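You operate a simulated robot arm through the tools that you are given. There is no shell and no other tool.

The job below is to be done with a simulated robot arm. You get a single attempt, and the scene is never put back.

Task
Fill pot G5: glue to its lower band, water to its upper band.
Fine: glue first, from the swing spout; swing the spout back, spill nothing, leave the pot on the plate and the other pots alone. Set down upright: what you pick out. Where these are worked on the way, their far stop is far enough and under half their travel is too little: swing spout.

Only the result counts: the job must be done as asked and must still hold three seconds after the hand-in. Knocking over, shifting, dropping, spilling or breaking anything else fails it.

Robot
A 7-joint arm with a two-finger parallel gripper, fixed in place. Base frame: the origin is on the floor under the middle of its stand, x ahead of it, y to its left, z up; the work surface is at about z = 900. Units: mm, degrees, N and s.
It reaches about 1112 mm from its shoulder. Its first joint turns from -166.0 to 166.0 degrees. Payload 3.43 kg.
The TCP is the grasp point between the finger pads, 34 mm short of the fingertips. In the tool frame z runs along the fingers and y along their closing line. The gripper opens to 128 mm. The fingers are 24 mm wide and 12 mm thick; the gripper's body (48 by 130 mm) begins 96 mm behind the TCP.
Orientation is told as [roll, pitch, yaw] about the base's x, y, z axes, in that order, counted from this pose: with the fingers straight down and closing along the base's y, the tool's x points along the base's -x, its y along +y and its z along -z.

Tools
- The arm moves only by the tool nudge_tool. Its argument "series" is a list that holds one entry, the list of rows, each a list of 7 numbers: the shift along the tool's x, y, z in mm, then the turn, a rotation vector about the tool's x, y, z in rad, then the opening in per cent of the stroke, from 0 (shut) to 100 (fully open). In form: [[[dx, dy, dz, ax, ay, az, grip], ...]]. A call has 1 to 20 rows; each row is the pose to reach, as a shift and turn from the pose commanded when the call began, along the tool's axes at that moment. A row lasts 0.2 s, in which the tool goes at most 50 mm and 8.6 degrees; a call with a longer step from one row to the next is refused whole, and so is a gripper value outside its range. Where a pose cannot be reached the arm comes as near as it can. A force on the tool above 90 N (or 10 N above the force at the start of the call, whichever is more), or a blocked arm, ends the call early, and 0.2 s more pass. The fingers move at their own pace (about 153 mm/s each) and stop on an object; they squeeze with about 39 N. The grip force told is the motor's: it shows also when the fingers shut on nothing. Time passes only in rows, and 0.2 s behind the last, so rows that repeat a pose let the fingers close. It gives the time, the measured TCP pose, the force on the tool (base axes), the opening and the grip force at its end, in the units of the frame above (readings bear some noise), with the torque about the TCP (base axes, N m) and any sound that the robot's microphone picked up.
- Cameras (640 x 400 px; columns grow to the right, rows downward): "scene" is fixed at [219.1, 500.5, 1751]; the picture's right is [-0.91, -0.42, 0.00], its down [-0.24, 0.52, -0.82] and it looks along [0.34, -0.74, -0.57] (base axes); focal length 373 px, centre (320, 200). "wrist" rides on the gripper at [76, -11, -160] in the tool frame; the picture's right is [0.15, 0.99, 0.00], its down [-0.88, 0.13, -0.46] and it looks along [-0.45, 0.07, 0.89] (tool axes); focal length 234 px, centre (320, 200).
- capture(camera): a new picture of that camera. The clock stands still meanwhile.
- locate(camera, pixels): for up to 12 pixels [column, row] of the newest picture of that camera ("zoom" is the newest enlarged one), the place [x, y, z] in the base frame of the surface seen there, good to about 3 mm. The clock stands still meanwhile.
- enlarge(camera, box): a new picture of the part [left, top, right, bottom] of that camera's present view, enlarged. The clock stands still meanwhile.
- sign_off(): hands the job in; it is judged then, once.

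Open the gripper and draw the arm clear of the work before you hand the job in, unless the task says otherwise.

The tools are called after ">>>" as name(argument=value, ...) on one line, values as JSON. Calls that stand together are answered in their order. nudge_tool: Moves the arm, as the interface text tells. Its arguments: {"type":"object","properties":{"series":{"type":"array","items":{"type":"array","items":{"type":"array","items":{"type":"number"}}}}},"required":["series"]} The other tools are called the same way: capture (camera) takes a picture; locate (camera, pixels) gives the place of the surface under pixels of a picture; enlarge (camera, box) takes an enlarged picture of a part of a camera's view; sign_off () hands the job in.

At the start:

```text
clock: 0.0
position: [487.5, -317.9, 1378.9]
tool_rot: [0.0, 0.0, 0.0]
contact_force: [1.2, 1.4, -0.2]
ft_torque: [0.0, -0.01, -0.05]
finger_gap: 127.9
gripper_force: 0.0
```

scene: 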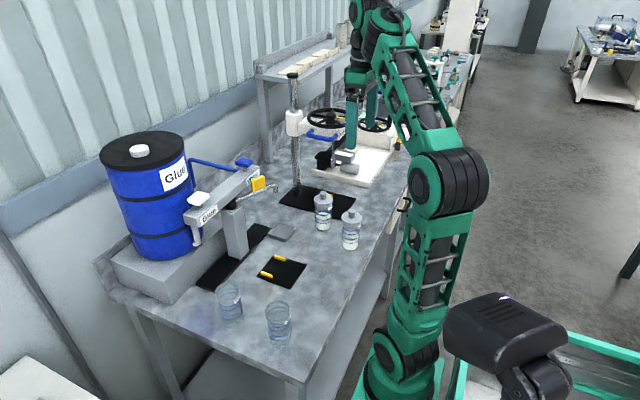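
wrist: 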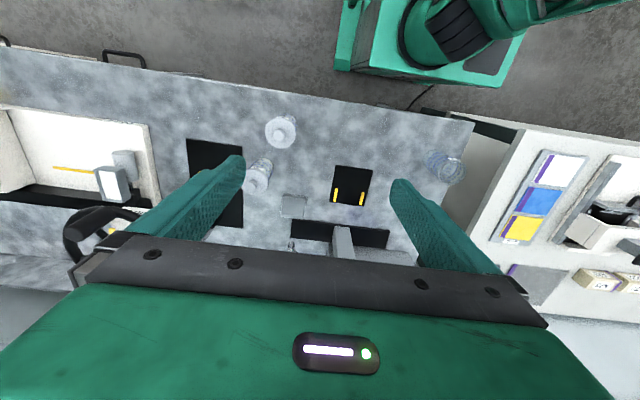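

I start by looking closely at the scene: drum and spout around (240,200), pots at (323,210), (351,230), (229,300), (278,320), plate at (278,270).

>>> enlarge(camera="scene", box=[160, 130, 320, 230])

>>> enlarge(camera="scene", box=[180, 240, 340, 340])

>>> enlarge(camera="scene", box=[280, 160, 400, 260])

>>> enlarge(camera="scene", box=[260, 60, 420, 160])

```text
4.00 times, centred on (240, 180) of scene
```

zoom: 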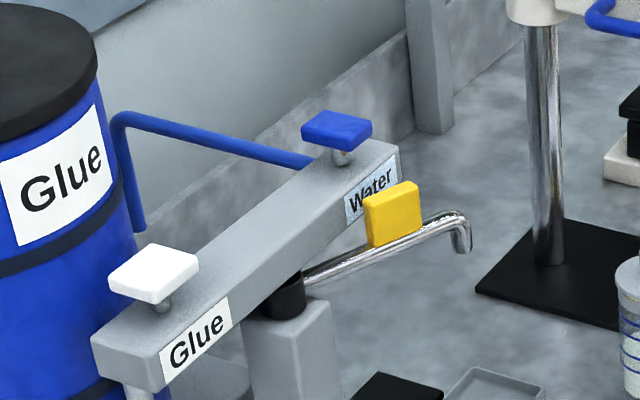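

```text
4.00 times, centred on (260, 290) of scene
```

zoom: 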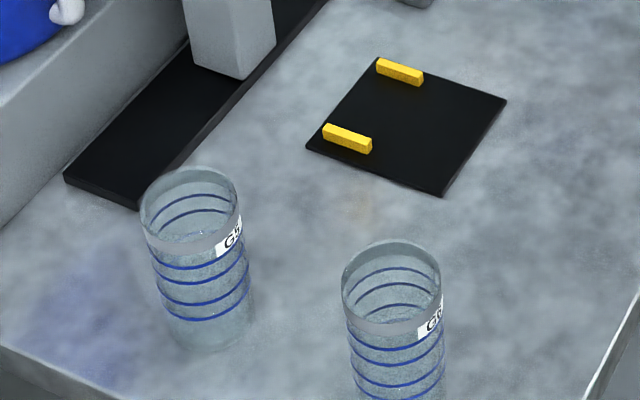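

```text
4.00 times, centred on (340, 210) of scene
```

zoom: 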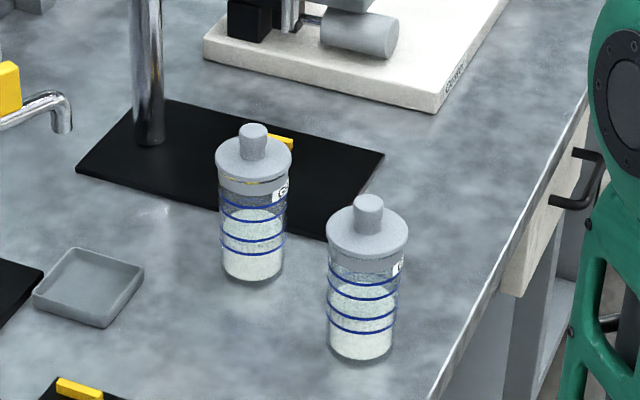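

```text
4.00 times, centred on (340, 110) of scene
```

zoom: 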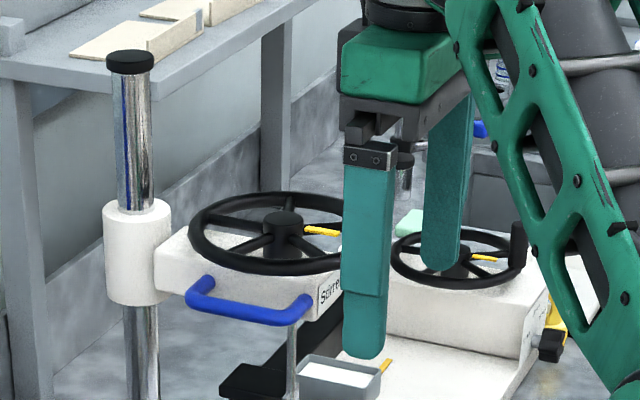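

The zoom shows a dispenser beam with a white glue cap and a blue water cap, a swing spout with a yellow tab, and a black plate with yellow stops. I measure the key points next.

>>> enlarge(camera="scene", box=[170, 140, 290, 215])

>>> capture(camera="scene")

>>> enlarge(camera="wrist", box=[240, 140, 480, 290])

```text
5.33 times, centred on (230, 178) of scene
```

zoom: 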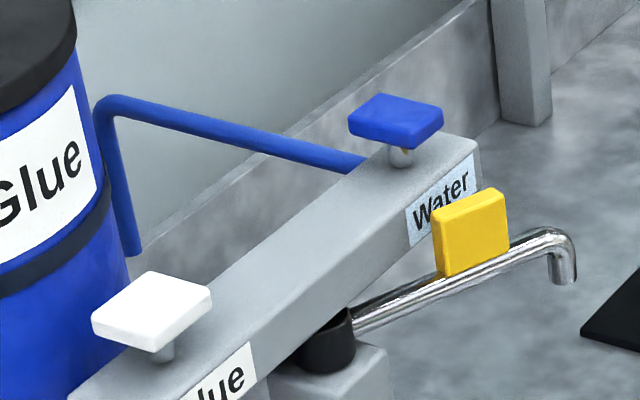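

```text
taken
```

scene: 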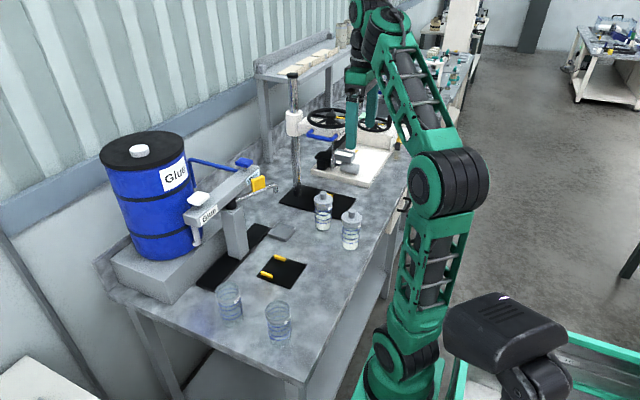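

```text
2.67 times, centred on (360, 215) of wrist
```

zoom: 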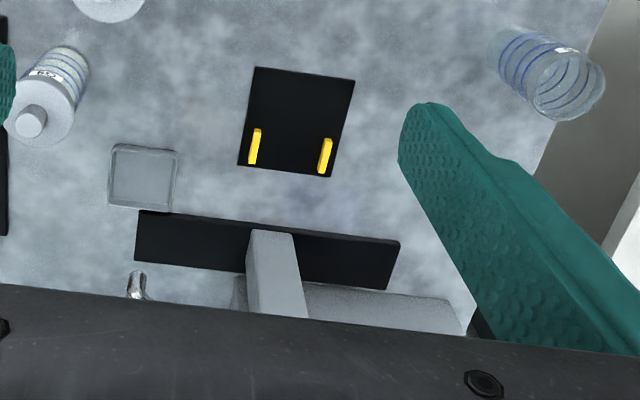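

Below the glue end of the beam (~(196,238)) something hangs; I look there closer and locate points.

>>> locate(camera="scene", pixels=[[199, 198], [244, 162], [258, 184], [277, 187], [236, 203], [278, 283], [265, 275], [281, 258], [282, 233], [197, 220], [255, 172], [275, 185]])

>>> enlarge(camera="scene", box=[176, 190, 272, 250])

```text
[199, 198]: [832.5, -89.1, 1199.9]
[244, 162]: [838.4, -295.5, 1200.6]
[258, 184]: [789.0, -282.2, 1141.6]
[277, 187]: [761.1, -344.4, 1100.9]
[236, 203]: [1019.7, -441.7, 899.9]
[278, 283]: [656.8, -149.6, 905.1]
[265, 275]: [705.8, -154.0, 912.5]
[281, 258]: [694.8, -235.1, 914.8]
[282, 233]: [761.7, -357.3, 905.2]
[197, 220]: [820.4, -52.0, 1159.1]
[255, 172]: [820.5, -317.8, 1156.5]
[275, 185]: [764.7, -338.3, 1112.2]
```

```text
6.67 times, centred on (224, 220) of scene
```

zoom: 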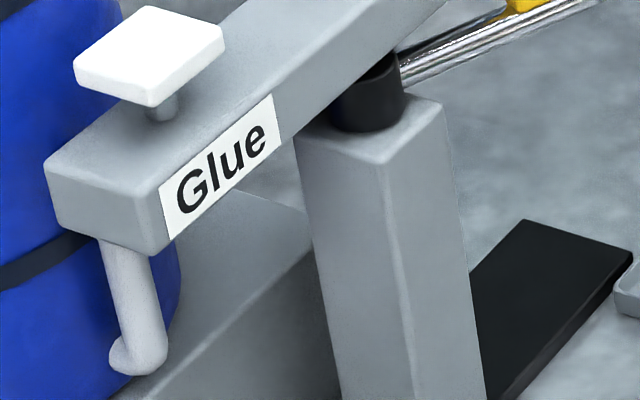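

I check the band markings on G5 at (229,300) and the filled pots for reference.

>>> enlarge(camera="scene", box=[205, 275, 269, 335])

>>> enlarge(camera="scene", box=[300, 180, 372, 255])

>>> enlarge(camera="scene", box=[250, 290, 314, 350])

```text
6.67 times, centred on (237, 305) of scene
```

zoom: 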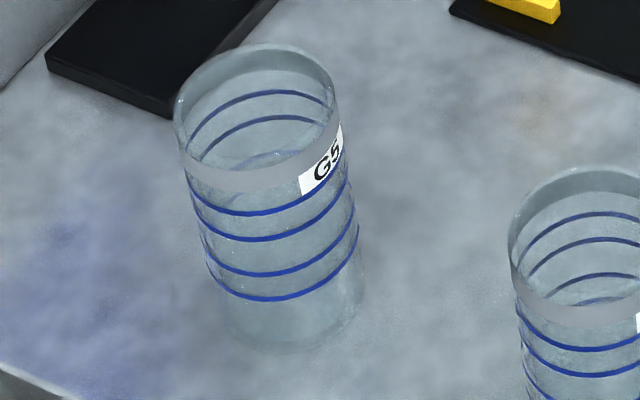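

```text
5.33 times, centred on (336, 218) of scene
```

zoom: 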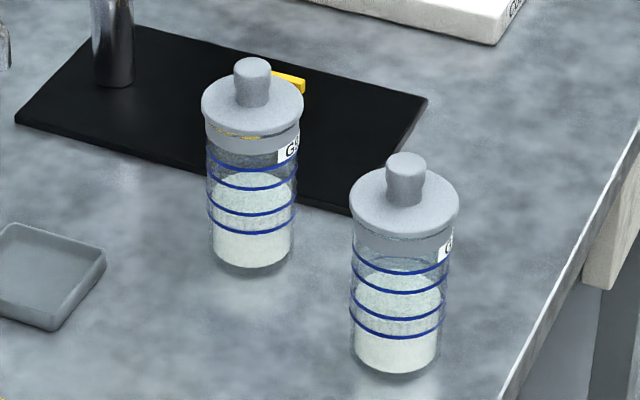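

```text
6.67 times, centred on (282, 320) of scene
```

zoom: 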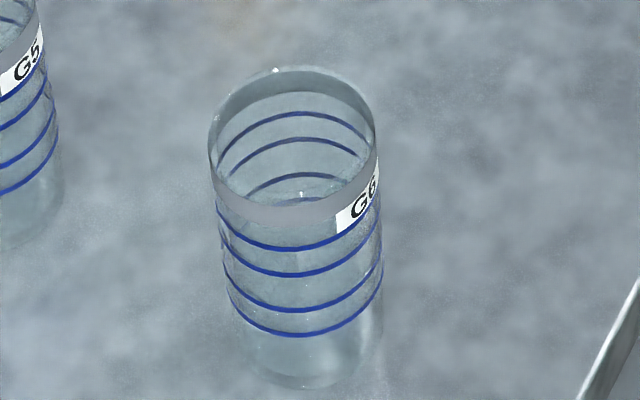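

G5 carries four lines in two pairs (lower band, upper band). I enlarge G5 again and locate rim, lines and foot.

>>> enlarge(camera="scene", box=[205, 275, 269, 335])

>>> locate(camera="zoom", pixels=[[258, 190], [258, 214], [259, 240], [262, 275], [264, 299], [268, 345], [178, 110], [335, 120], [258, 48], [210, 265], [355, 240], [270, 352]])

>>> locate(camera="scene", pixels=[[275, 257], [255, 274], [290, 289], [306, 265], [266, 273], [280, 258], [238, 252], [225, 258], [210, 283], [268, 226], [283, 232], [120, 250]])

```text
6.67 times, centred on (237, 305) of scene
```

zoom: 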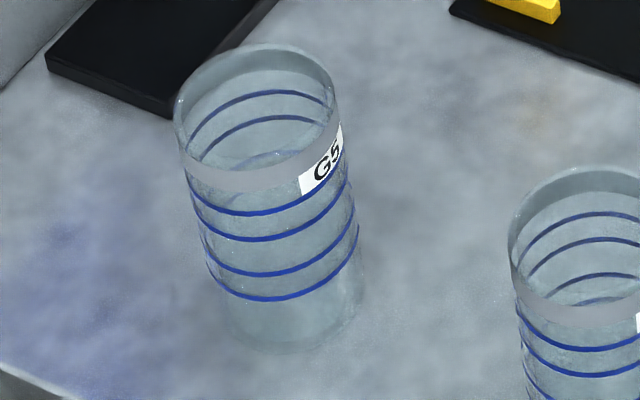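

```text
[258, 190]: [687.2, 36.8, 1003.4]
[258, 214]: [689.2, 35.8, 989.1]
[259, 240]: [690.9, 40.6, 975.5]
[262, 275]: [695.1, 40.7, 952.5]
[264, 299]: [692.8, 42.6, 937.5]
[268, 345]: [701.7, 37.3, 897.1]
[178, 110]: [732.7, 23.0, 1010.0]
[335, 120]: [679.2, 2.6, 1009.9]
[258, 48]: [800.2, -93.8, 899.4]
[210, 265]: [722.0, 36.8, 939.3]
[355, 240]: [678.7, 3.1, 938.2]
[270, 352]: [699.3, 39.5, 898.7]
```

```text
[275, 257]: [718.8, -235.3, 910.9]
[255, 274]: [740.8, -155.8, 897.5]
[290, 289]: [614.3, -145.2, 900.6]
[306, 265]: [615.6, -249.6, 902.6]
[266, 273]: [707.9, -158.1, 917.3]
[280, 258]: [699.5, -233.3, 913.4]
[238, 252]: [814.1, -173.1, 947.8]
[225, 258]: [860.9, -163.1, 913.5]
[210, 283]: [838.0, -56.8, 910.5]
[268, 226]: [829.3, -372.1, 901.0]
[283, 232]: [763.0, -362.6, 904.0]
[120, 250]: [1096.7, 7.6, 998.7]
```

G5 is about (703,11), radius ≈30, lines at z≈937/952/976/989, rim 1010. I move the arm to hover in front of the dispenser with the wrist camera above it for a better look.

>>> nudge_tool(series=[[[-29, 15, 10, 0, 0, 0, 100], [-58, 30, 20, 0, 0, 0, 100], [-87, 44, 30, 0, 0, 0, 100], [-116, 59, 40, 0, 0, 0, 100], [-145, 74, 50, 0, 0, 0, 100], [-174, 88, 60, 0, 0, 0, 100], [-203, 103, 70, 0, 0, 0, 100], [-222, 118, 79, 0, 0, 0, 100]]])

>>> capture(camera="wrist")

>>> capture(camera="scene")

```text
clock: 1.8
position: [695.0, -199.2, 1307.2]
tool_rot: [0.1, -0.7, 0.0]
contact_force: [-0.1, -0.4, 1.0]
ft_torque: [-0.01, -0.05, -0.02]
finger_gap: 128.0
gripper_force: 0.1
```

```text
taken
```

wrist: 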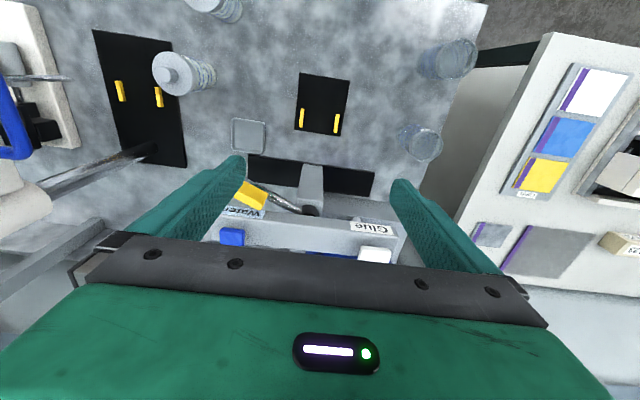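

```text
taken
```

scene: 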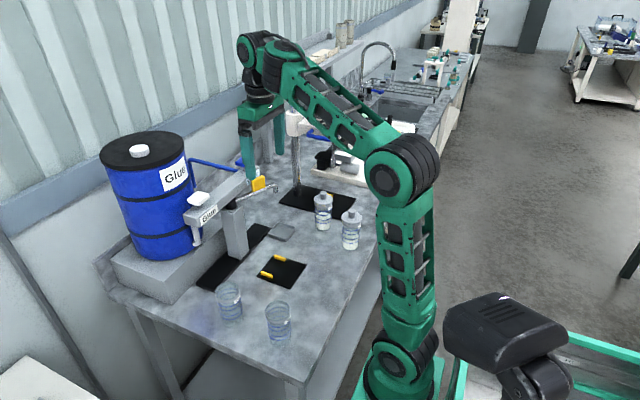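

The wrist picture shows the beam with both caps (231,237) and (375,254), yellow tab (250,195), pivot near (310,212). I zoom in and check the settled pose.

>>> enlarge(camera="wrist", box=[210, 130, 410, 265])

>>> enlarge(camera="wrist", box=[220, 60, 380, 160])

>>> locate(camera="wrist", pixels=[[250, 195], [311, 211], [272, 198], [231, 237], [375, 254], [303, 118], [336, 122], [302, 73], [348, 80], [341, 136], [294, 130], [248, 134]])

```text
2.96 times, centred on (310, 198) of wrist
```

zoom: 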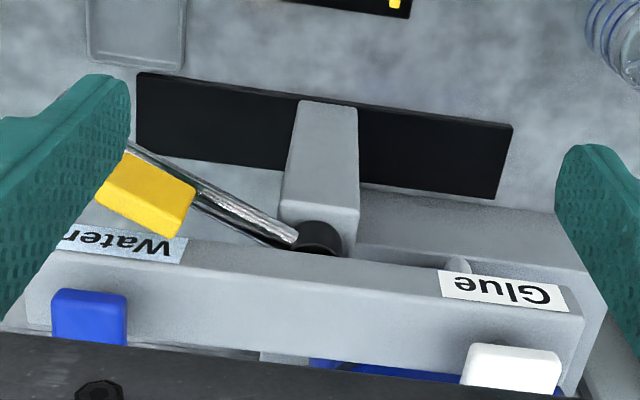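

```text
4.00 times, centred on (300, 110) of wrist
```

zoom: 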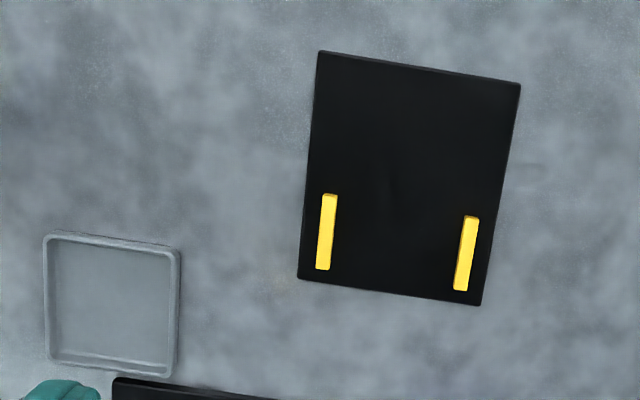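

```text
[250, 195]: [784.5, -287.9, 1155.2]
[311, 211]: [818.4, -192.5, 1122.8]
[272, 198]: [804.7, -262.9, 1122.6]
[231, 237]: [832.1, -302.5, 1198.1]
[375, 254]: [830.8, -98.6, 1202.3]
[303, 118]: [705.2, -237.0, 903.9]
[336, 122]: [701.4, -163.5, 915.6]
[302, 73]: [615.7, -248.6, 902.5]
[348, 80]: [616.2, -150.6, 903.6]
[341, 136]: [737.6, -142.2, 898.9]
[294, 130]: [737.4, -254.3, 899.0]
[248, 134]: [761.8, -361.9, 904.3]
```

I measure the spout tip, tube and pivot more accurately from scene and wrist zooms.

>>> enlarge(camera="scene", box=[224, 160, 288, 220])

>>> locate(camera="zoom", pixels=[[520, 240], [525, 280], [470, 250], [400, 290], [200, 400], [340, 200], [370, 190], [410, 170], [60, 450], [300, 310], [95, 430], [530, 300]])

>>> enlarge(camera="wrist", box=[210, 160, 410, 265])

>>> locate(camera="wrist", pixels=[[306, 207], [318, 205], [325, 213], [245, 190], [265, 203], [258, 183], [255, 200], [290, 205], [222, 222], [392, 235], [221, 210], [395, 225]])

```text
6.67 times, centred on (256, 190) of scene
```

zoom: 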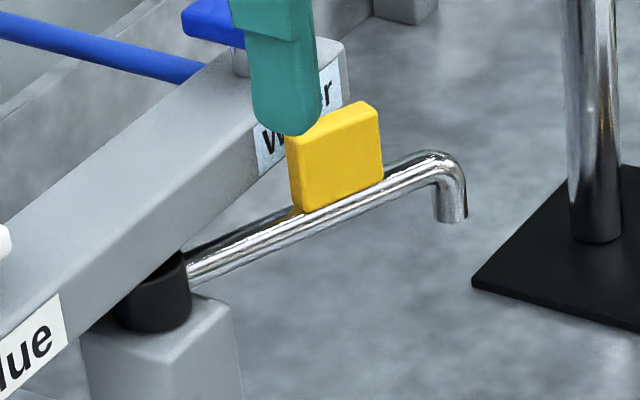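

```text
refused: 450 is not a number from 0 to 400
```

```text
3.20 times, centred on (310, 212) of wrist
```

zoom: 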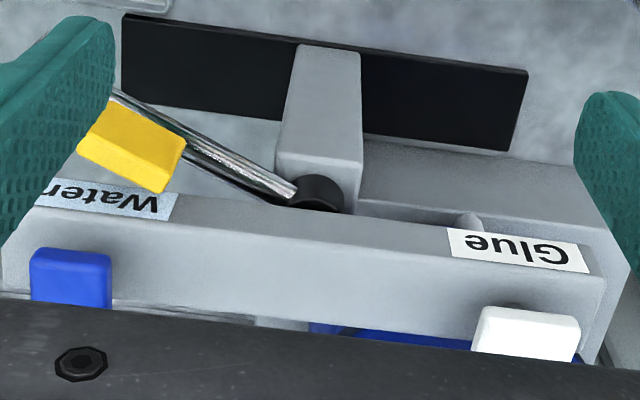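

```text
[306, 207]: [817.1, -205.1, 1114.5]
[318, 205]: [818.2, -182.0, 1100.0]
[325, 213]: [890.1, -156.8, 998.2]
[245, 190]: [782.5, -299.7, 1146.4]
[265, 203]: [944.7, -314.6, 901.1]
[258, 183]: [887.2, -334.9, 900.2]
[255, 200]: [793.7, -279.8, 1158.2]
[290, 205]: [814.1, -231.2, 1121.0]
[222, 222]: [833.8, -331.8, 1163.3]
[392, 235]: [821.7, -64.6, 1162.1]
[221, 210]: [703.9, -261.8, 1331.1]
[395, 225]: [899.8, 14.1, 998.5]
```

I re-take the scene zoom and query the tube pixels in it.

>>> enlarge(camera="scene", box=[224, 160, 288, 220])

>>> locate(camera="zoom", pixels=[[450, 200], [455, 180], [435, 165], [400, 182], [340, 205], [260, 245], [215, 265], [335, 150], [300, 200], [375, 160], [155, 300], [170, 330]])

```text
6.67 times, centred on (256, 190) of scene
```

zoom: 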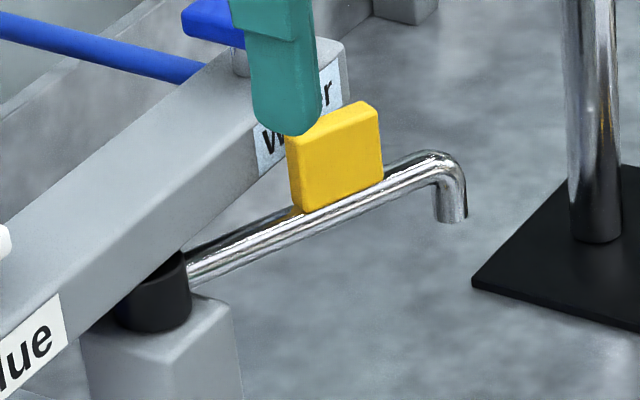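

```text
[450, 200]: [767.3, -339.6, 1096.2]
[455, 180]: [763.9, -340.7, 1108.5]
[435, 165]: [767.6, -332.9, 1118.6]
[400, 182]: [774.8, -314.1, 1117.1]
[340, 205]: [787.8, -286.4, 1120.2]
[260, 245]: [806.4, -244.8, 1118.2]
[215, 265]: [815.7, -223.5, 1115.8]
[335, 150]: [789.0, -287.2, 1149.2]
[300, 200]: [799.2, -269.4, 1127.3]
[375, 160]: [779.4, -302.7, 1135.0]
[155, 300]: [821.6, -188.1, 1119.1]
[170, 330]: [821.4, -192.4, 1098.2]
```

Pivot ≈(830,-202), spout length ≈153, so the far position puts the tip at about (677,-202), the plate's middle (676,-199). Now I move over G5 for a close look before grasping.

>>> nudge_tool(series=[[[14, 40, 10, 0, 0, 0, 100], [28, 80, 20, 0, 0, 0, 100], [42, 120, 30, 0, 0, 0, 100], [56, 160, 40, 0, 0, 0, 100], [70, 205, 50, 0, 0, 0, 100], [70, 205, 50, 0, 0, 0, 100], [70, 205, 50, 0, 0, 0, 100]]])

>>> capture(camera="wrist")

```text
clock: 3.4
position: [622.5, 4.3, 1256.0]
tool_rot: [-0.1, -0.7, 0.0]
contact_force: [0.5, 0.5, 0.0]
ft_torque: [0.02, -0.01, 0.01]
finger_gap: 128.1
gripper_force: 0.1
```

```text
taken
```

wrist: 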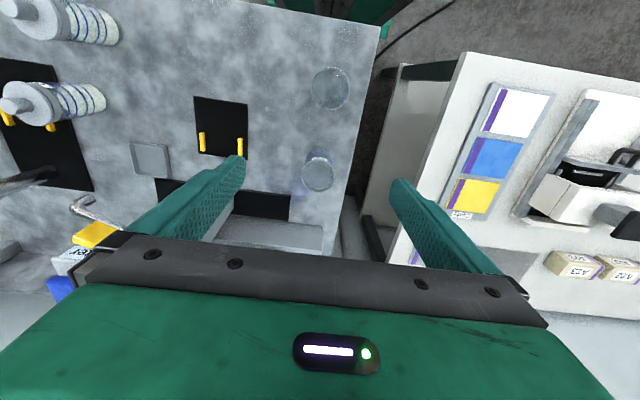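

Measured pose is ~15 mm short in x of the commanded one; I run a short holding call to see whether it settles.

>>> nudge_tool(series=[[[0, 0, 0, 0, 0, 0, 100], [0, 0, 0, 0, 0, 0, 100]]])

>>> locate(camera="wrist", pixels=[[318, 160], [303, 175], [333, 173], [318, 188], [330, 72], [330, 108], [313, 90], [348, 90], [318, 175], [320, 182]])

>>> enlarge(camera="wrist", box=[280, 60, 370, 200])

```text
clock: 4.0
position: [623.5, 4.7, 1256.2]
tool_rot: [0.1, -0.7, 0.0]
contact_force: [0.1, 0.3, -0.3]
ft_torque: [-0.01, -0.01, -0.01]
finger_gap: 127.9
gripper_force: 0.3
```

```text
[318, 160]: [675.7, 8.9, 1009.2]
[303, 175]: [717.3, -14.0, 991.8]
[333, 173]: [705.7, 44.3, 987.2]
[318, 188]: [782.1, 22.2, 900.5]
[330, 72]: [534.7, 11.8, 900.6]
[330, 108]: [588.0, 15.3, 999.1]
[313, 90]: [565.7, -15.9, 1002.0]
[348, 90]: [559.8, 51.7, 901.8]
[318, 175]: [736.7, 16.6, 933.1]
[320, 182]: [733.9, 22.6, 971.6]
```

```text
2.86 times, centred on (325, 130) of wrist
```

zoom: 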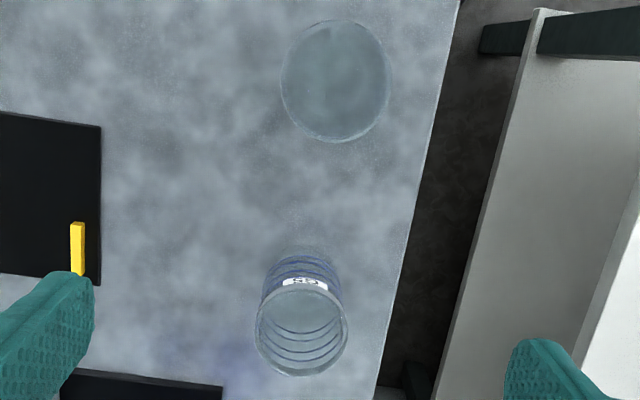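

I check the true tool position through the camera by locating the fingertips at (238,160) and (400,187).

>>> locate(camera="wrist", pixels=[[238, 162], [230, 168], [222, 190], [398, 187], [405, 195], [420, 215], [400, 182], [240, 158]])

>>> capture(camera="scene")

```text
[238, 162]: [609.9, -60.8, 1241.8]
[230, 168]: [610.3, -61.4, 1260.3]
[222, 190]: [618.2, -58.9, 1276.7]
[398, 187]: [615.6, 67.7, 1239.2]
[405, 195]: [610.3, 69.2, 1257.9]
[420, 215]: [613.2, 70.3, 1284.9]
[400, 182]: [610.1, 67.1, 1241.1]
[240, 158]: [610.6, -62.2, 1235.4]
```

```text
taken
```

scene: 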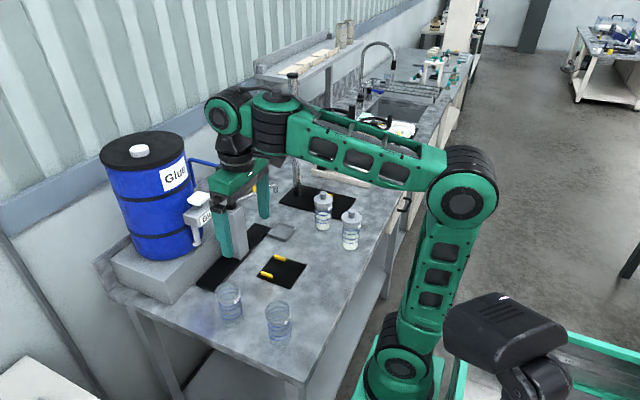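

The measured pose is right (finger edge x≈610). G5's centre is about (705,13), so I move above it, levelling the small pitch error.

>>> nudge_tool(series=[[[-20, 2, 30, 0, 0.004, 0, 100], [-41, 4, 60, 0, 0.008, 0, 100], [-62, 6, 90, 0, 0.012, 0, 100], [-82, 8.5, 116, 0, 0.012, 0, 100], [-82, 8.5, 116, 0, 0.012, 0, 100], [-82, 8.5, 116, 0, 0.012, 0, 100]]])

>>> capture(camera="wrist")

>>> capture(camera="scene")

```text
clock: 5.4
position: [707.9, 12.5, 1141.2]
tool_rot: [-0.1, 0.0, 0.0]
contact_force: [-0.3, 0.3, -0.5]
ft_torque: [-0.01, 0.03, -0.01]
finger_gap: 128.1
gripper_force: 0.1
```

```text
taken
```

wrist: 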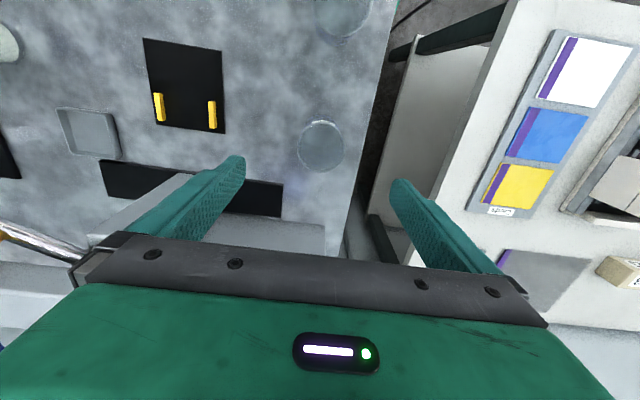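

```text
taken
```

scene: 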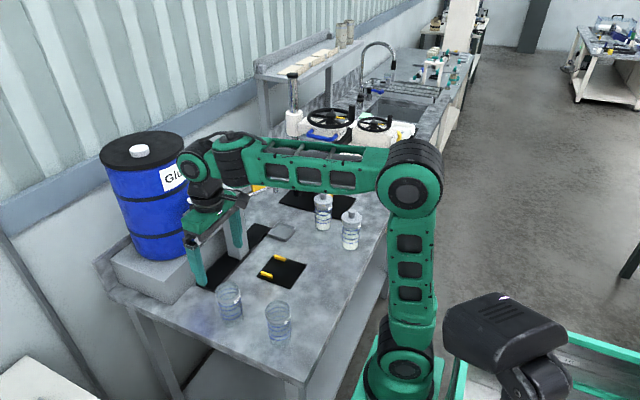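

G5 shows at (320,147) in the wrist picture; I zoom in to fix its centre.

>>> enlarge(camera="wrist", box=[280, 100, 376, 190])

>>> locate(camera="wrist", pixels=[[320, 122], [320, 171], [298, 146], [343, 146], [304, 130], [337, 163], [337, 130], [304, 163], [320, 147]])

```text
4.44 times, centred on (328, 145) of wrist
```

zoom: 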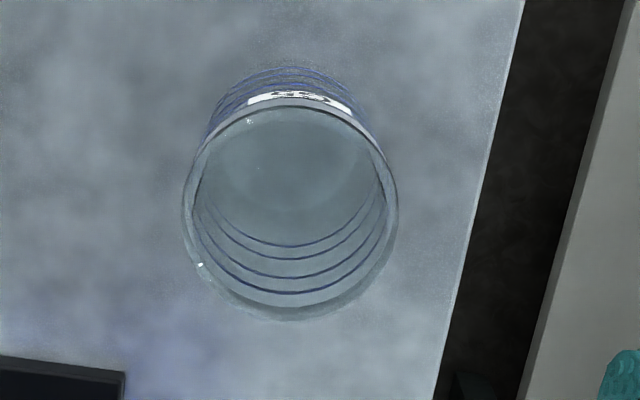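

```text
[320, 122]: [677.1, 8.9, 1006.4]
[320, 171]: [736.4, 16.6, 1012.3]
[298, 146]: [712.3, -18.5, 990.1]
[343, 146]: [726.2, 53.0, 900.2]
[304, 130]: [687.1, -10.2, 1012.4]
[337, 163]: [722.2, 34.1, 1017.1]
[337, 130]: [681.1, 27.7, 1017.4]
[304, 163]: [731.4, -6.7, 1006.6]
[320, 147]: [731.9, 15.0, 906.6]
```

G5's centre comes out at (706,12), radius ≈30, and the TCP is at (708,12.5): aligned. I descend straight with the fingers open.

>>> nudge_tool(series=[[[2, 0, 36, 0, 0, 0, 100], [2, 0, 72, 0, 0, 0, 100], [2, 0, 108, 0, 0, 0, 100], [2, 0, 144, 0, 0, 0, 100], [2, 0, 160, 0, 0, 0, 100], [2, 0, 160, 0, 0, 0, 100]]])

>>> capture(camera="scene")

```text
clock: 6.8
position: [703.7, 11.0, 981.1]
tool_rot: [0.0, -0.1, 0.0]
contact_force: [-0.5, 0.1, -0.8]
ft_torque: [0.0, -0.01, 0.01]
finger_gap: 128.4
gripper_force: 0.2
```

```text
taken
```

scene: 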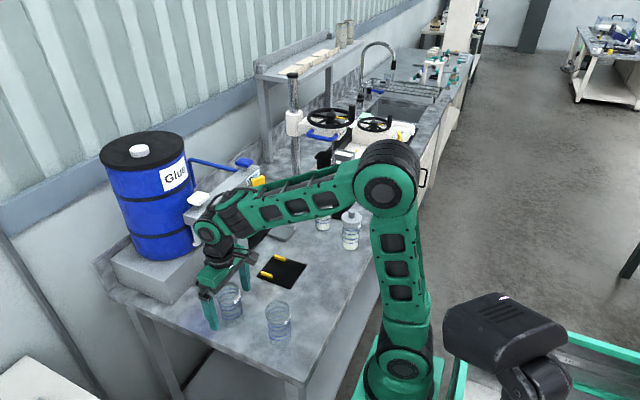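

The pot sits between the fingers. I go down 17 mm more and close on it.

>>> nudge_tool(series=[[[-2, 1, 17, 0, 0, 0, 100], [-2, 1, 17, 0, 0, 0, 100], [-2, 1, 17, 0, 0, 0, 60], [-2, 1, 17, 0, 0, 0, 40], [-2, 1, 17, 0, 0, 0, 30], [-2, 1, 17, 0, 0, 0, 30]]])

```text
clock: 8.2
position: [707.6, 14.3, 963.6]
tool_rot: [0.0, 0.1, 0.0]
contact_force: [-0.4, -0.7, -0.4]
ft_torque: [0.0, -0.04, 0.02]
finger_gap: 59.3
gripper_force: 39.3
```

Gripped (gap 59.3, 39 N). I lift 60 mm and carry it to above the plate centre (676,-200).

>>> nudge_tool(series=[[[0, 0, -15, 0, 0, 0, 30], [0, 0, -40, 0, 0, 0, 30], [0, 0, -60, 0, 0, 0, 30], [4, -25, -60, 0, 0, 0, 30], [9, -60, -60, 0, 0, 0, 30], [15, -100, -60, 0, 0, 0, 30], [21, -140, -60, 0, 0, 0, 30], [26, -175, -60, 0, 0, 0, 30], [30, -200, -60, 0, 0, 0, 30], [31, -214, -60, 0, 0, 0, 30], [31, -214, -60, 0, 0, 0, 30], [31, -214, -60, 0, 0, 0, 30]]])

>>> capture(camera="scene")

>>> capture(camera="wrist")

```text
clock: 10.8
position: [676.2, -200.4, 1025.4]
tool_rot: [0.0, 0.0, 0.0]
contact_force: [-0.8, 0.4, -1.9]
ft_torque: [-0.01, -0.01, 0.0]
finger_gap: 59.5
gripper_force: 39.1
```

```text
taken
```

scene: 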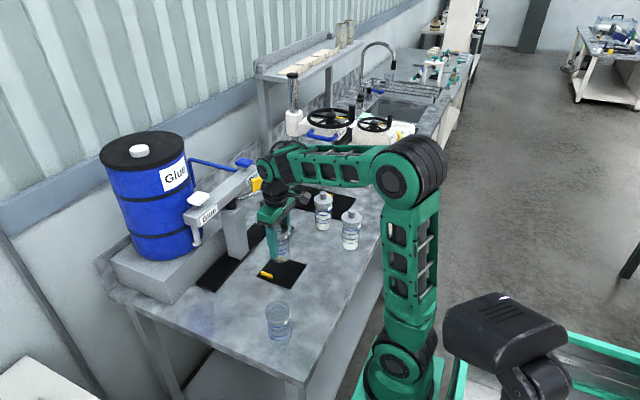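

```text
taken
```

wrist: 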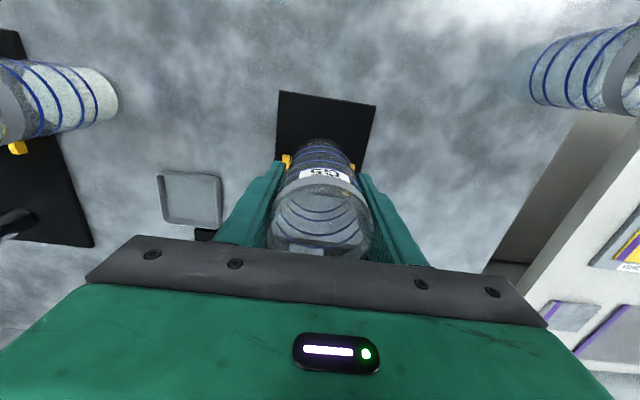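

Pot is over the plate. I check plate and stop positions from this closer view before lowering.

>>> enlarge(camera="wrist", box=[250, 80, 400, 260])

>>> locate(camera="wrist", pixels=[[280, 95], [374, 107], [278, 125], [368, 150], [287, 160], [352, 167], [360, 155], [280, 150]])

>>> enlarge(camera="scene", box=[240, 190, 330, 300])

```text
2.22 times, centred on (325, 170) of wrist
```

zoom: 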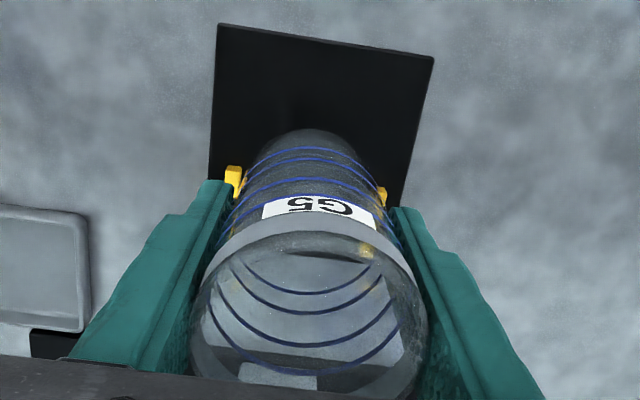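

```text
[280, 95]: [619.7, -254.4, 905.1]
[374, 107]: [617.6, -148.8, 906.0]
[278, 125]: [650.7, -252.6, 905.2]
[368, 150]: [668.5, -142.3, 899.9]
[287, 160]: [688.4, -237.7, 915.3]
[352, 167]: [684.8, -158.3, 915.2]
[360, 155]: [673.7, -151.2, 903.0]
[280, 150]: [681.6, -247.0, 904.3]
```

```text
3.64 times, centred on (285, 245) of scene
```

zoom: 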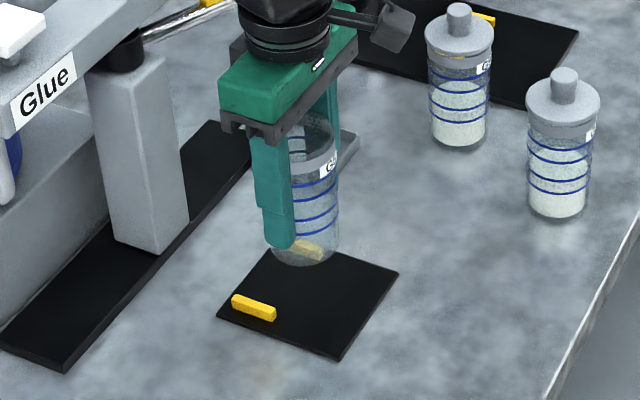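

Plate top is z≈905 with its centre at (676,-199). I lower 52 mm, then creep the last bit onto the plate.

>>> nudge_tool(series=[[[0, 0, 15, 0, 0, 0, 30], [0, 0, 35, 0, 0, 0, 30], [0, 0, 48, 0, 0, 0, 30], [0, 0, 53, 0, 0, 0, 30], [0, 0, 54, 0, 0, 0, 30], [0, 0, 54, 0, 0, 0, 30]]])

>>> enlarge(camera="scene", box=[240, 190, 330, 300])

```text
clock: 12.2
position: [675.3, -201.6, 971.1]
tool_rot: [0.2, 0.0, 0.0]
contact_force: [-0.8, 0.0, -2.1]
ft_torque: [0.0, -0.01, 0.0]
finger_gap: 59.2
gripper_force: 38.8
```

```text
3.64 times, centred on (285, 245) of scene
```

zoom: 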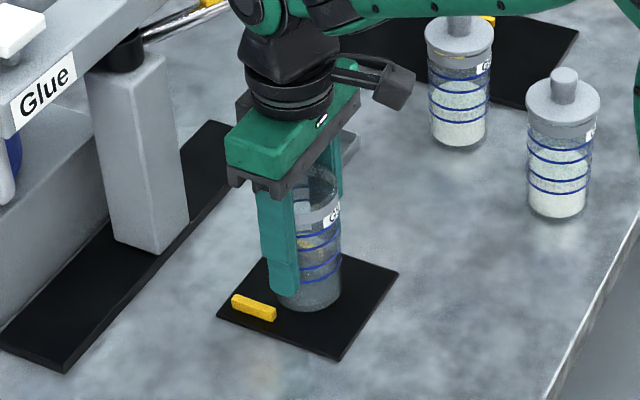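

Still carrying the pot's weight (-2 N); I creep down 3 mm and read the force.

>>> nudge_tool(series=[[[0, 0, 1, 0, 0, 0, 30], [0, 0, 2, 0, 0, 0, 30], [0, 0, 2, 0, 0, 0, 30]]])

```text
clock: 13.0
position: [675.5, -201.3, 971.1]
tool_rot: [0.0, 0.0, 0.0]
contact_force: [0.1, 0.1, -1.8]
ft_torque: [0.0, 0.03, -0.02]
finger_gap: 59.5
gripper_force: 39.2
```

z reads unchanged within noise; I creep further.

>>> nudge_tool(series=[[[0, 0, 1, 0, 0, 0, 30], [0, 0, 2, 0, 0, 0, 30], [0, 0, 2, 0, 0, 0, 30]]])

```text
clock: 13.8
position: [674.9, -200.1, 968.5]
tool_rot: [-0.1, -0.2, 0.0]
contact_force: [-3.2, -1.6, 36.5]
ft_torque: [0.08, 0.23, -0.06]
finger_gap: 59.2
gripper_force: 39.1
```

Contact (36 N): the pot is seated. I ease off a millimetre and open the fingers.

>>> nudge_tool(series=[[[0, 0, -1, 0, 0, 0, 30], [0, 0, -1.5, 0, 0, 0, 30], [0, 0, -1.5, 0, 0, 0, 30]]])

```text
clock: 14.6
position: [676.6, -200.8, 968.3]
tool_rot: [0.0, -0.1, 0.0]
contact_force: [3.8, -2.2, 23.9]
ft_torque: [-0.03, -0.44, 0.0]
finger_gap: 59.0
gripper_force: 38.9
```

>>> nudge_tool(series=[[[0, 0, -1, 0, 0, 0, 30], [0, 0, -1.5, 0, 0, 0, 50], [0, 0, -1.5, 0, 0, 0, 65], [0, 0, -1.5, 0, 0, 0, 80], [0, 0, -1.5, 0, 0, 0, 80]]])

>>> enlarge(camera="scene", box=[240, 190, 330, 300])

```text
clock: 15.8
position: [676.7, -200.7, 968.5]
tool_rot: [0.0, 0.0, 0.0]
contact_force: [0.9, -0.3, -0.6]
ft_torque: [0.0, -0.02, -0.01]
finger_gap: 102.5
gripper_force: 0.0
```

```text
3.64 times, centred on (285, 245) of scene
```

zoom: 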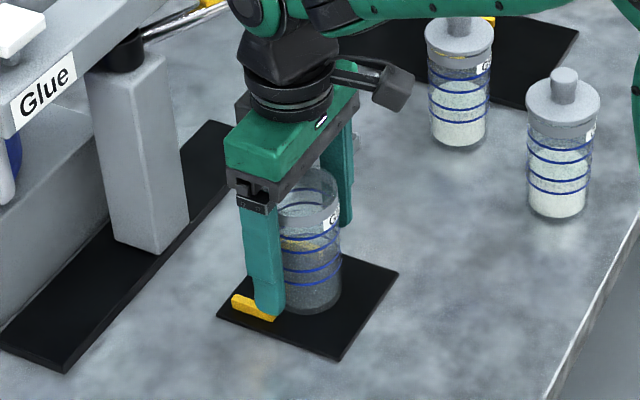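

The pot stands free on the plate. I raise the tool straight up clear of it.

>>> nudge_tool(series=[[[0, 0, -25, 0, 0, 0, 80], [0, 0, -65, 0, 0, 0, 80], [0, 0, -105, 0, 0, 0, 80], [0, 0, -145, 0, 0, 0, 80], [0, 0, -185, 0, 0, 0, 80], [0, 0, -225, 0, 0, 0, 80], [0, 0, -265, 0, 0, 0, 80], [0, 0, -300, 0, 0, 0, 80], [0, 0, -300, 0, 0, 0, 80]]])

>>> capture(camera="wrist")

>>> capture(camera="scene")

```text
clock: 17.8
position: [676.3, -198.6, 1271.3]
tool_rot: [-0.1, 0.0, 0.1]
contact_force: [-0.7, 1.3, 0.2]
ft_torque: [0.02, -0.04, 0.02]
finger_gap: 102.3
gripper_force: 0.1
```

```text
taken
```

wrist: 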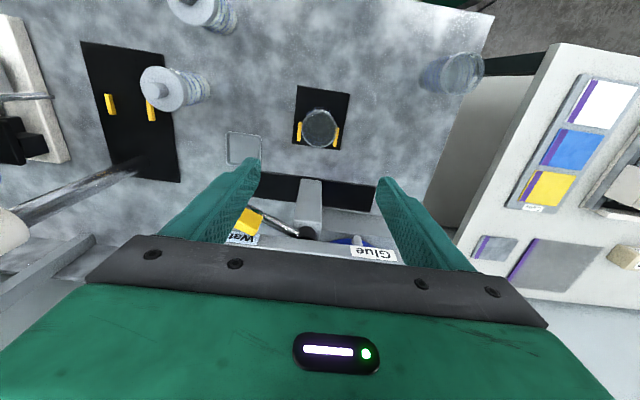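

```text
taken
```

scene: 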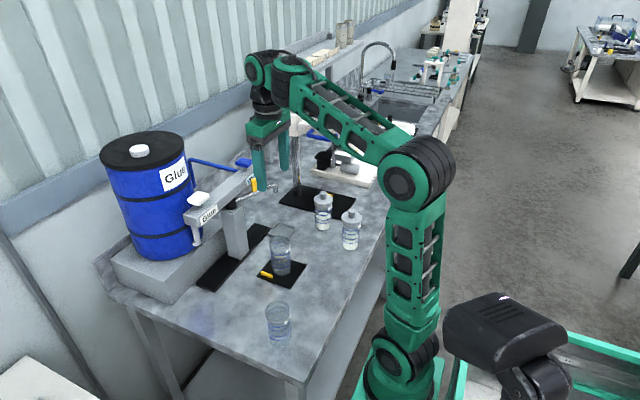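

The pot is on the plate at (319,128) in the wrist picture. I check its centre.

>>> enlarge(camera="wrist", box=[280, 80, 376, 155])

>>> locate(camera="wrist", pixels=[[319, 109], [319, 146], [302, 128], [337, 128], [307, 115], [331, 142], [331, 115], [307, 141]])

```text
5.33 times, centred on (328, 118) of wrist
```

zoom: 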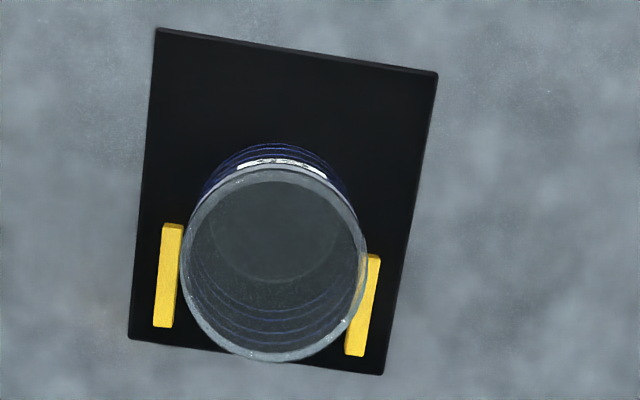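

```text
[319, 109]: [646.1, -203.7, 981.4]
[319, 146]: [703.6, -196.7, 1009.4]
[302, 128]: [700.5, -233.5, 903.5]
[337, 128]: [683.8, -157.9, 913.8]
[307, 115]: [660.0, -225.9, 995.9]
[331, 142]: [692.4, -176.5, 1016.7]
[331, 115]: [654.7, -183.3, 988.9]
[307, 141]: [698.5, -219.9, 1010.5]
```

Pot centre ≈(675,-200), as wanted. I now move above the spout tube at (776,-326), yaw the tool +66° so the fingers can straddle the tube, and narrow the opening.

>>> nudge_tool(series=[[[-12, -15, 0, 0, 0, -0.14, 60], [-25, -31, 0, 0, 0, -0.28, 40], [-37, -47, 0, 0, 0, -0.42, 25], [-50, -63, 0, 0, 0, -0.56, 24], [-62, -79, 0, 0, 0, -0.7, 24], [-75, -95, 0, 0, 0, -0.84, 24], [-87, -111, 0, 0, 0, -0.98, 24], [-99, -127, 0, 0, 0, -1.1, 24], [-99, -127, 0, 0, 0, -1.157, 24], [-99, -127, 0, 0, 0, -1.157, 24]]])

>>> capture(camera="wrist")

>>> capture(camera="scene")

```text
clock: 20.0
position: [775.2, -327.5, 1269.9]
tool_rot: [0.0, 0.2, 66.4]
contact_force: [0.2, -0.4, -0.1]
ft_torque: [0.02, 0.0, -0.01]
finger_gap: 30.5
gripper_force: 0.0
```

```text
taken
```

wrist: 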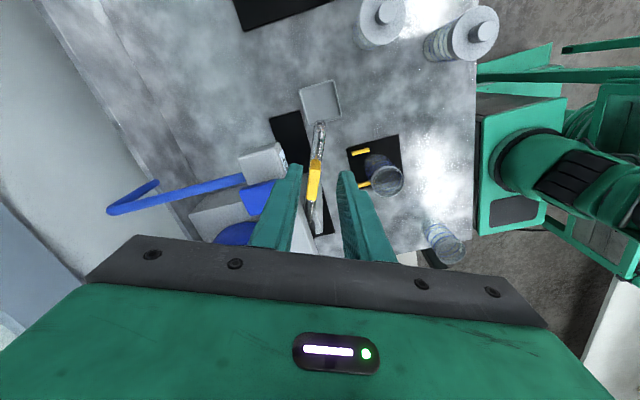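

```text
taken
```

scene: 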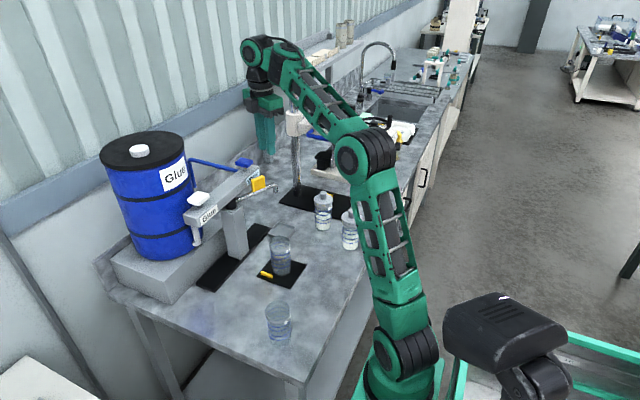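

Good view along the tube: tip at (320,128), tab (315,175). I zoom and measure the tube line.

>>> enlarge(camera="wrist", box=[240, 90, 400, 250])

>>> locate(camera="wrist", pixels=[[320, 126], [319, 133], [318, 140], [318, 148], [317, 156], [314, 165], [312, 180], [313, 197], [315, 205], [262, 200], [280, 185], [246, 165]])

```text
2.50 times, centred on (320, 170) of wrist
```

zoom: 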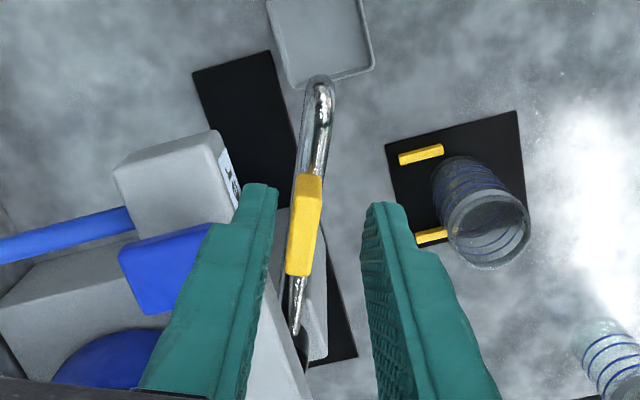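

```text
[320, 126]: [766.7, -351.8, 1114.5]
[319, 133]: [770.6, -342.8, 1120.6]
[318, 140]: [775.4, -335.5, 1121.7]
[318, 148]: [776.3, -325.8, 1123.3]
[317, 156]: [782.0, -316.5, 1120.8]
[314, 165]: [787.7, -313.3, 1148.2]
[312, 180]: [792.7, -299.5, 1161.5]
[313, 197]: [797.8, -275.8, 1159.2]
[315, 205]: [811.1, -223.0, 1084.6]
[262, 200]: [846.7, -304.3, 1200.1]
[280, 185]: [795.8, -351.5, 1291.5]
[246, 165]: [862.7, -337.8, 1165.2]
```

The tube axis passes right under the TCP (775,-327.5) and behind-finger clearance to the beam is ~15 mm. I descend so the fingers straddle the tube.

>>> nudge_tool(series=[[[0, 0, 30, 0, 0, 0, 24], [0, 0, 60, 0, 0, 0, 24], [0, 0, 90, 0, 0, 0, 24], [0, 0, 115, 0, 0, 0, 24], [0, 0, 130, 0, 0, 0, 24], [0, 0, 137, 0, 0, 0, 24], [0, 0, 137, 0, 0, 0, 24]]])

>>> capture(camera="wrist")

>>> enlarge(camera="scene", box=[200, 130, 320, 220])

```text
clock: 21.6
position: [774.6, -327.8, 1132.1]
tool_rot: [0.0, 0.0, 66.3]
contact_force: [0.4, -0.4, 0.1]
ft_torque: [-0.03, 0.03, 0.0]
finger_gap: 30.7
gripper_force: 0.0
```

```text
taken
```

wrist: 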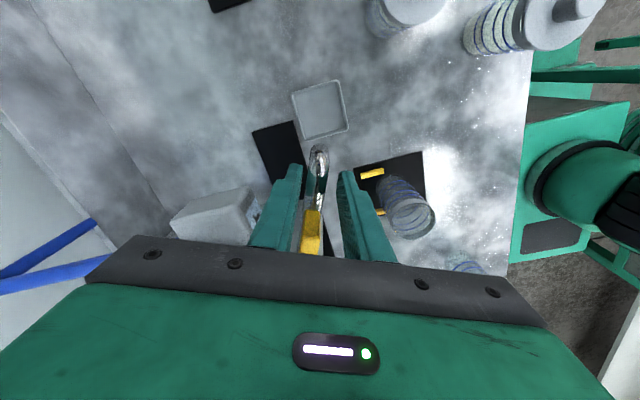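

```text
4.44 times, centred on (260, 175) of scene
```

zoom: 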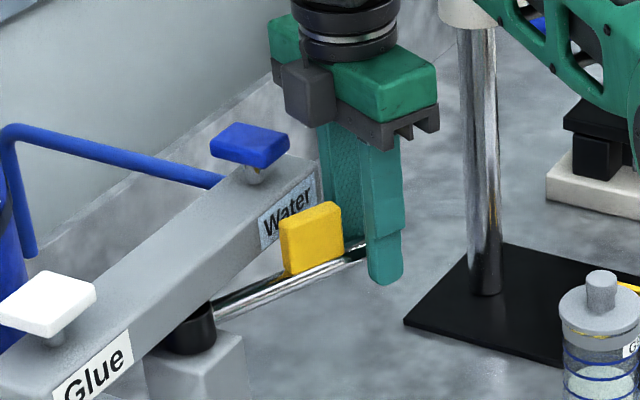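

The fingers straddle the tube with clearance on both sides. I close to an 18 mm gap and start the swing along the arc about the pivot (first 0.7 rad).

>>> nudge_tool(series=[[[0, 0, 0, 0, 0, 0, 14], [0, 0, 0, 0, 0, 0, 14], [-0.2, 6.8, 0, 0, 0, 0.05, 14], [-0.7, 13.7, 0, 0, 0, 0.1, 14], [-2.7, 27.2, 0, 0, 0, 0.2, 14], [-6.1, 40.5, 0, 0, 0, 0.3, 14], [-10.8, 53.4, 0, 0, 0, 0.4, 14], [-16.8, 65.7, 0, 0, 0, 0.5, 14], [-23.9, 77.4, 0, 0, 0, 0.6, 14], [-32.2, 88.3, 0, 0, 0, 0.7, 14]]])

>>> capture(camera="scene")

>>> capture(camera="wrist")

```text
clock: 23.8
position: [706.9, -263.8, 1133.3]
tool_rot: [0.1, 0.0, 26.0]
contact_force: [-0.6, 0.0, 0.4]
ft_torque: [-0.01, 0.04, -0.02]
finger_gap: 17.8
gripper_force: 0.0
```

```text
taken
```

scene: 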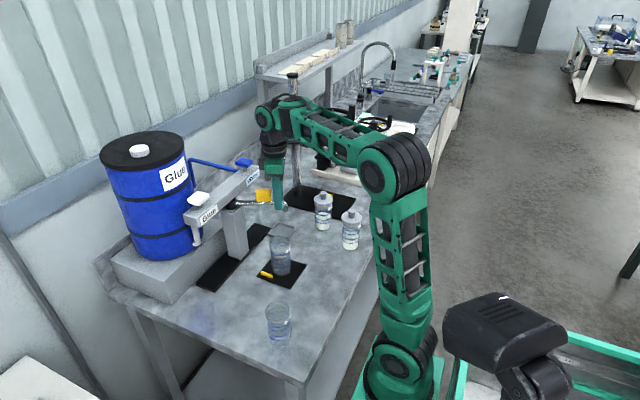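

```text
taken
```

wrist: 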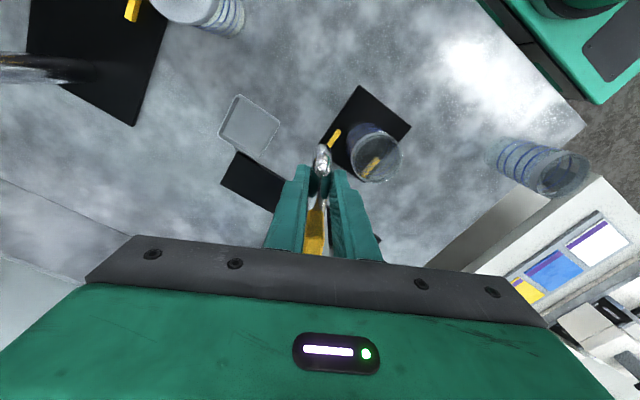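

The spout follows the fingers (tip at (322,150) in the wrist picture). I continue the swing toward the far stop, slowing near the end.

>>> nudge_tool(series=[[[-0.2, 6.8, 0, 0, 0, 0.05, 14], [-0.7, 13.7, 0, 0, 0, 0.1, 14], [-2.7, 27.2, 0, 0, 0, 0.2, 14], [-6.1, 40.5, 0, 0, 0, 0.3, 14], [-8.3, 47.0, 0, 0, 0, 0.35, 14], [-10.8, 53.4, 0, 0, 0, 0.4, 14], [-10.8, 53.4, 0, 0, 0, 0.4, 14]]])

>>> capture(camera="wrist")

```text
clock: 25.4
position: [693.8, -208.8, 1133.0]
tool_rot: [-0.1, 0.0, 3.1]
contact_force: [-0.2, 0.7, -0.3]
ft_torque: [0.02, -0.01, -0.01]
finger_gap: 18.1
gripper_force: 0.2
```

```text
taken
```

wrist: 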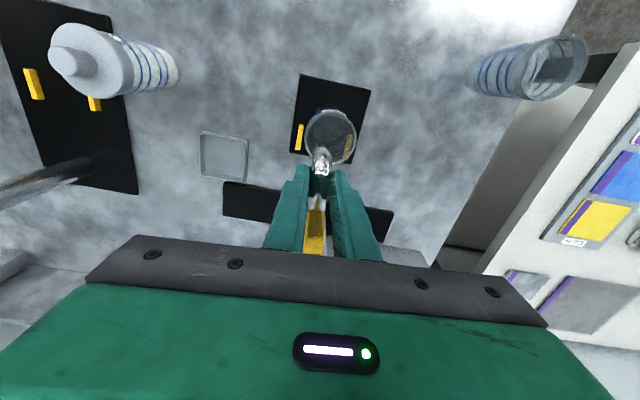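

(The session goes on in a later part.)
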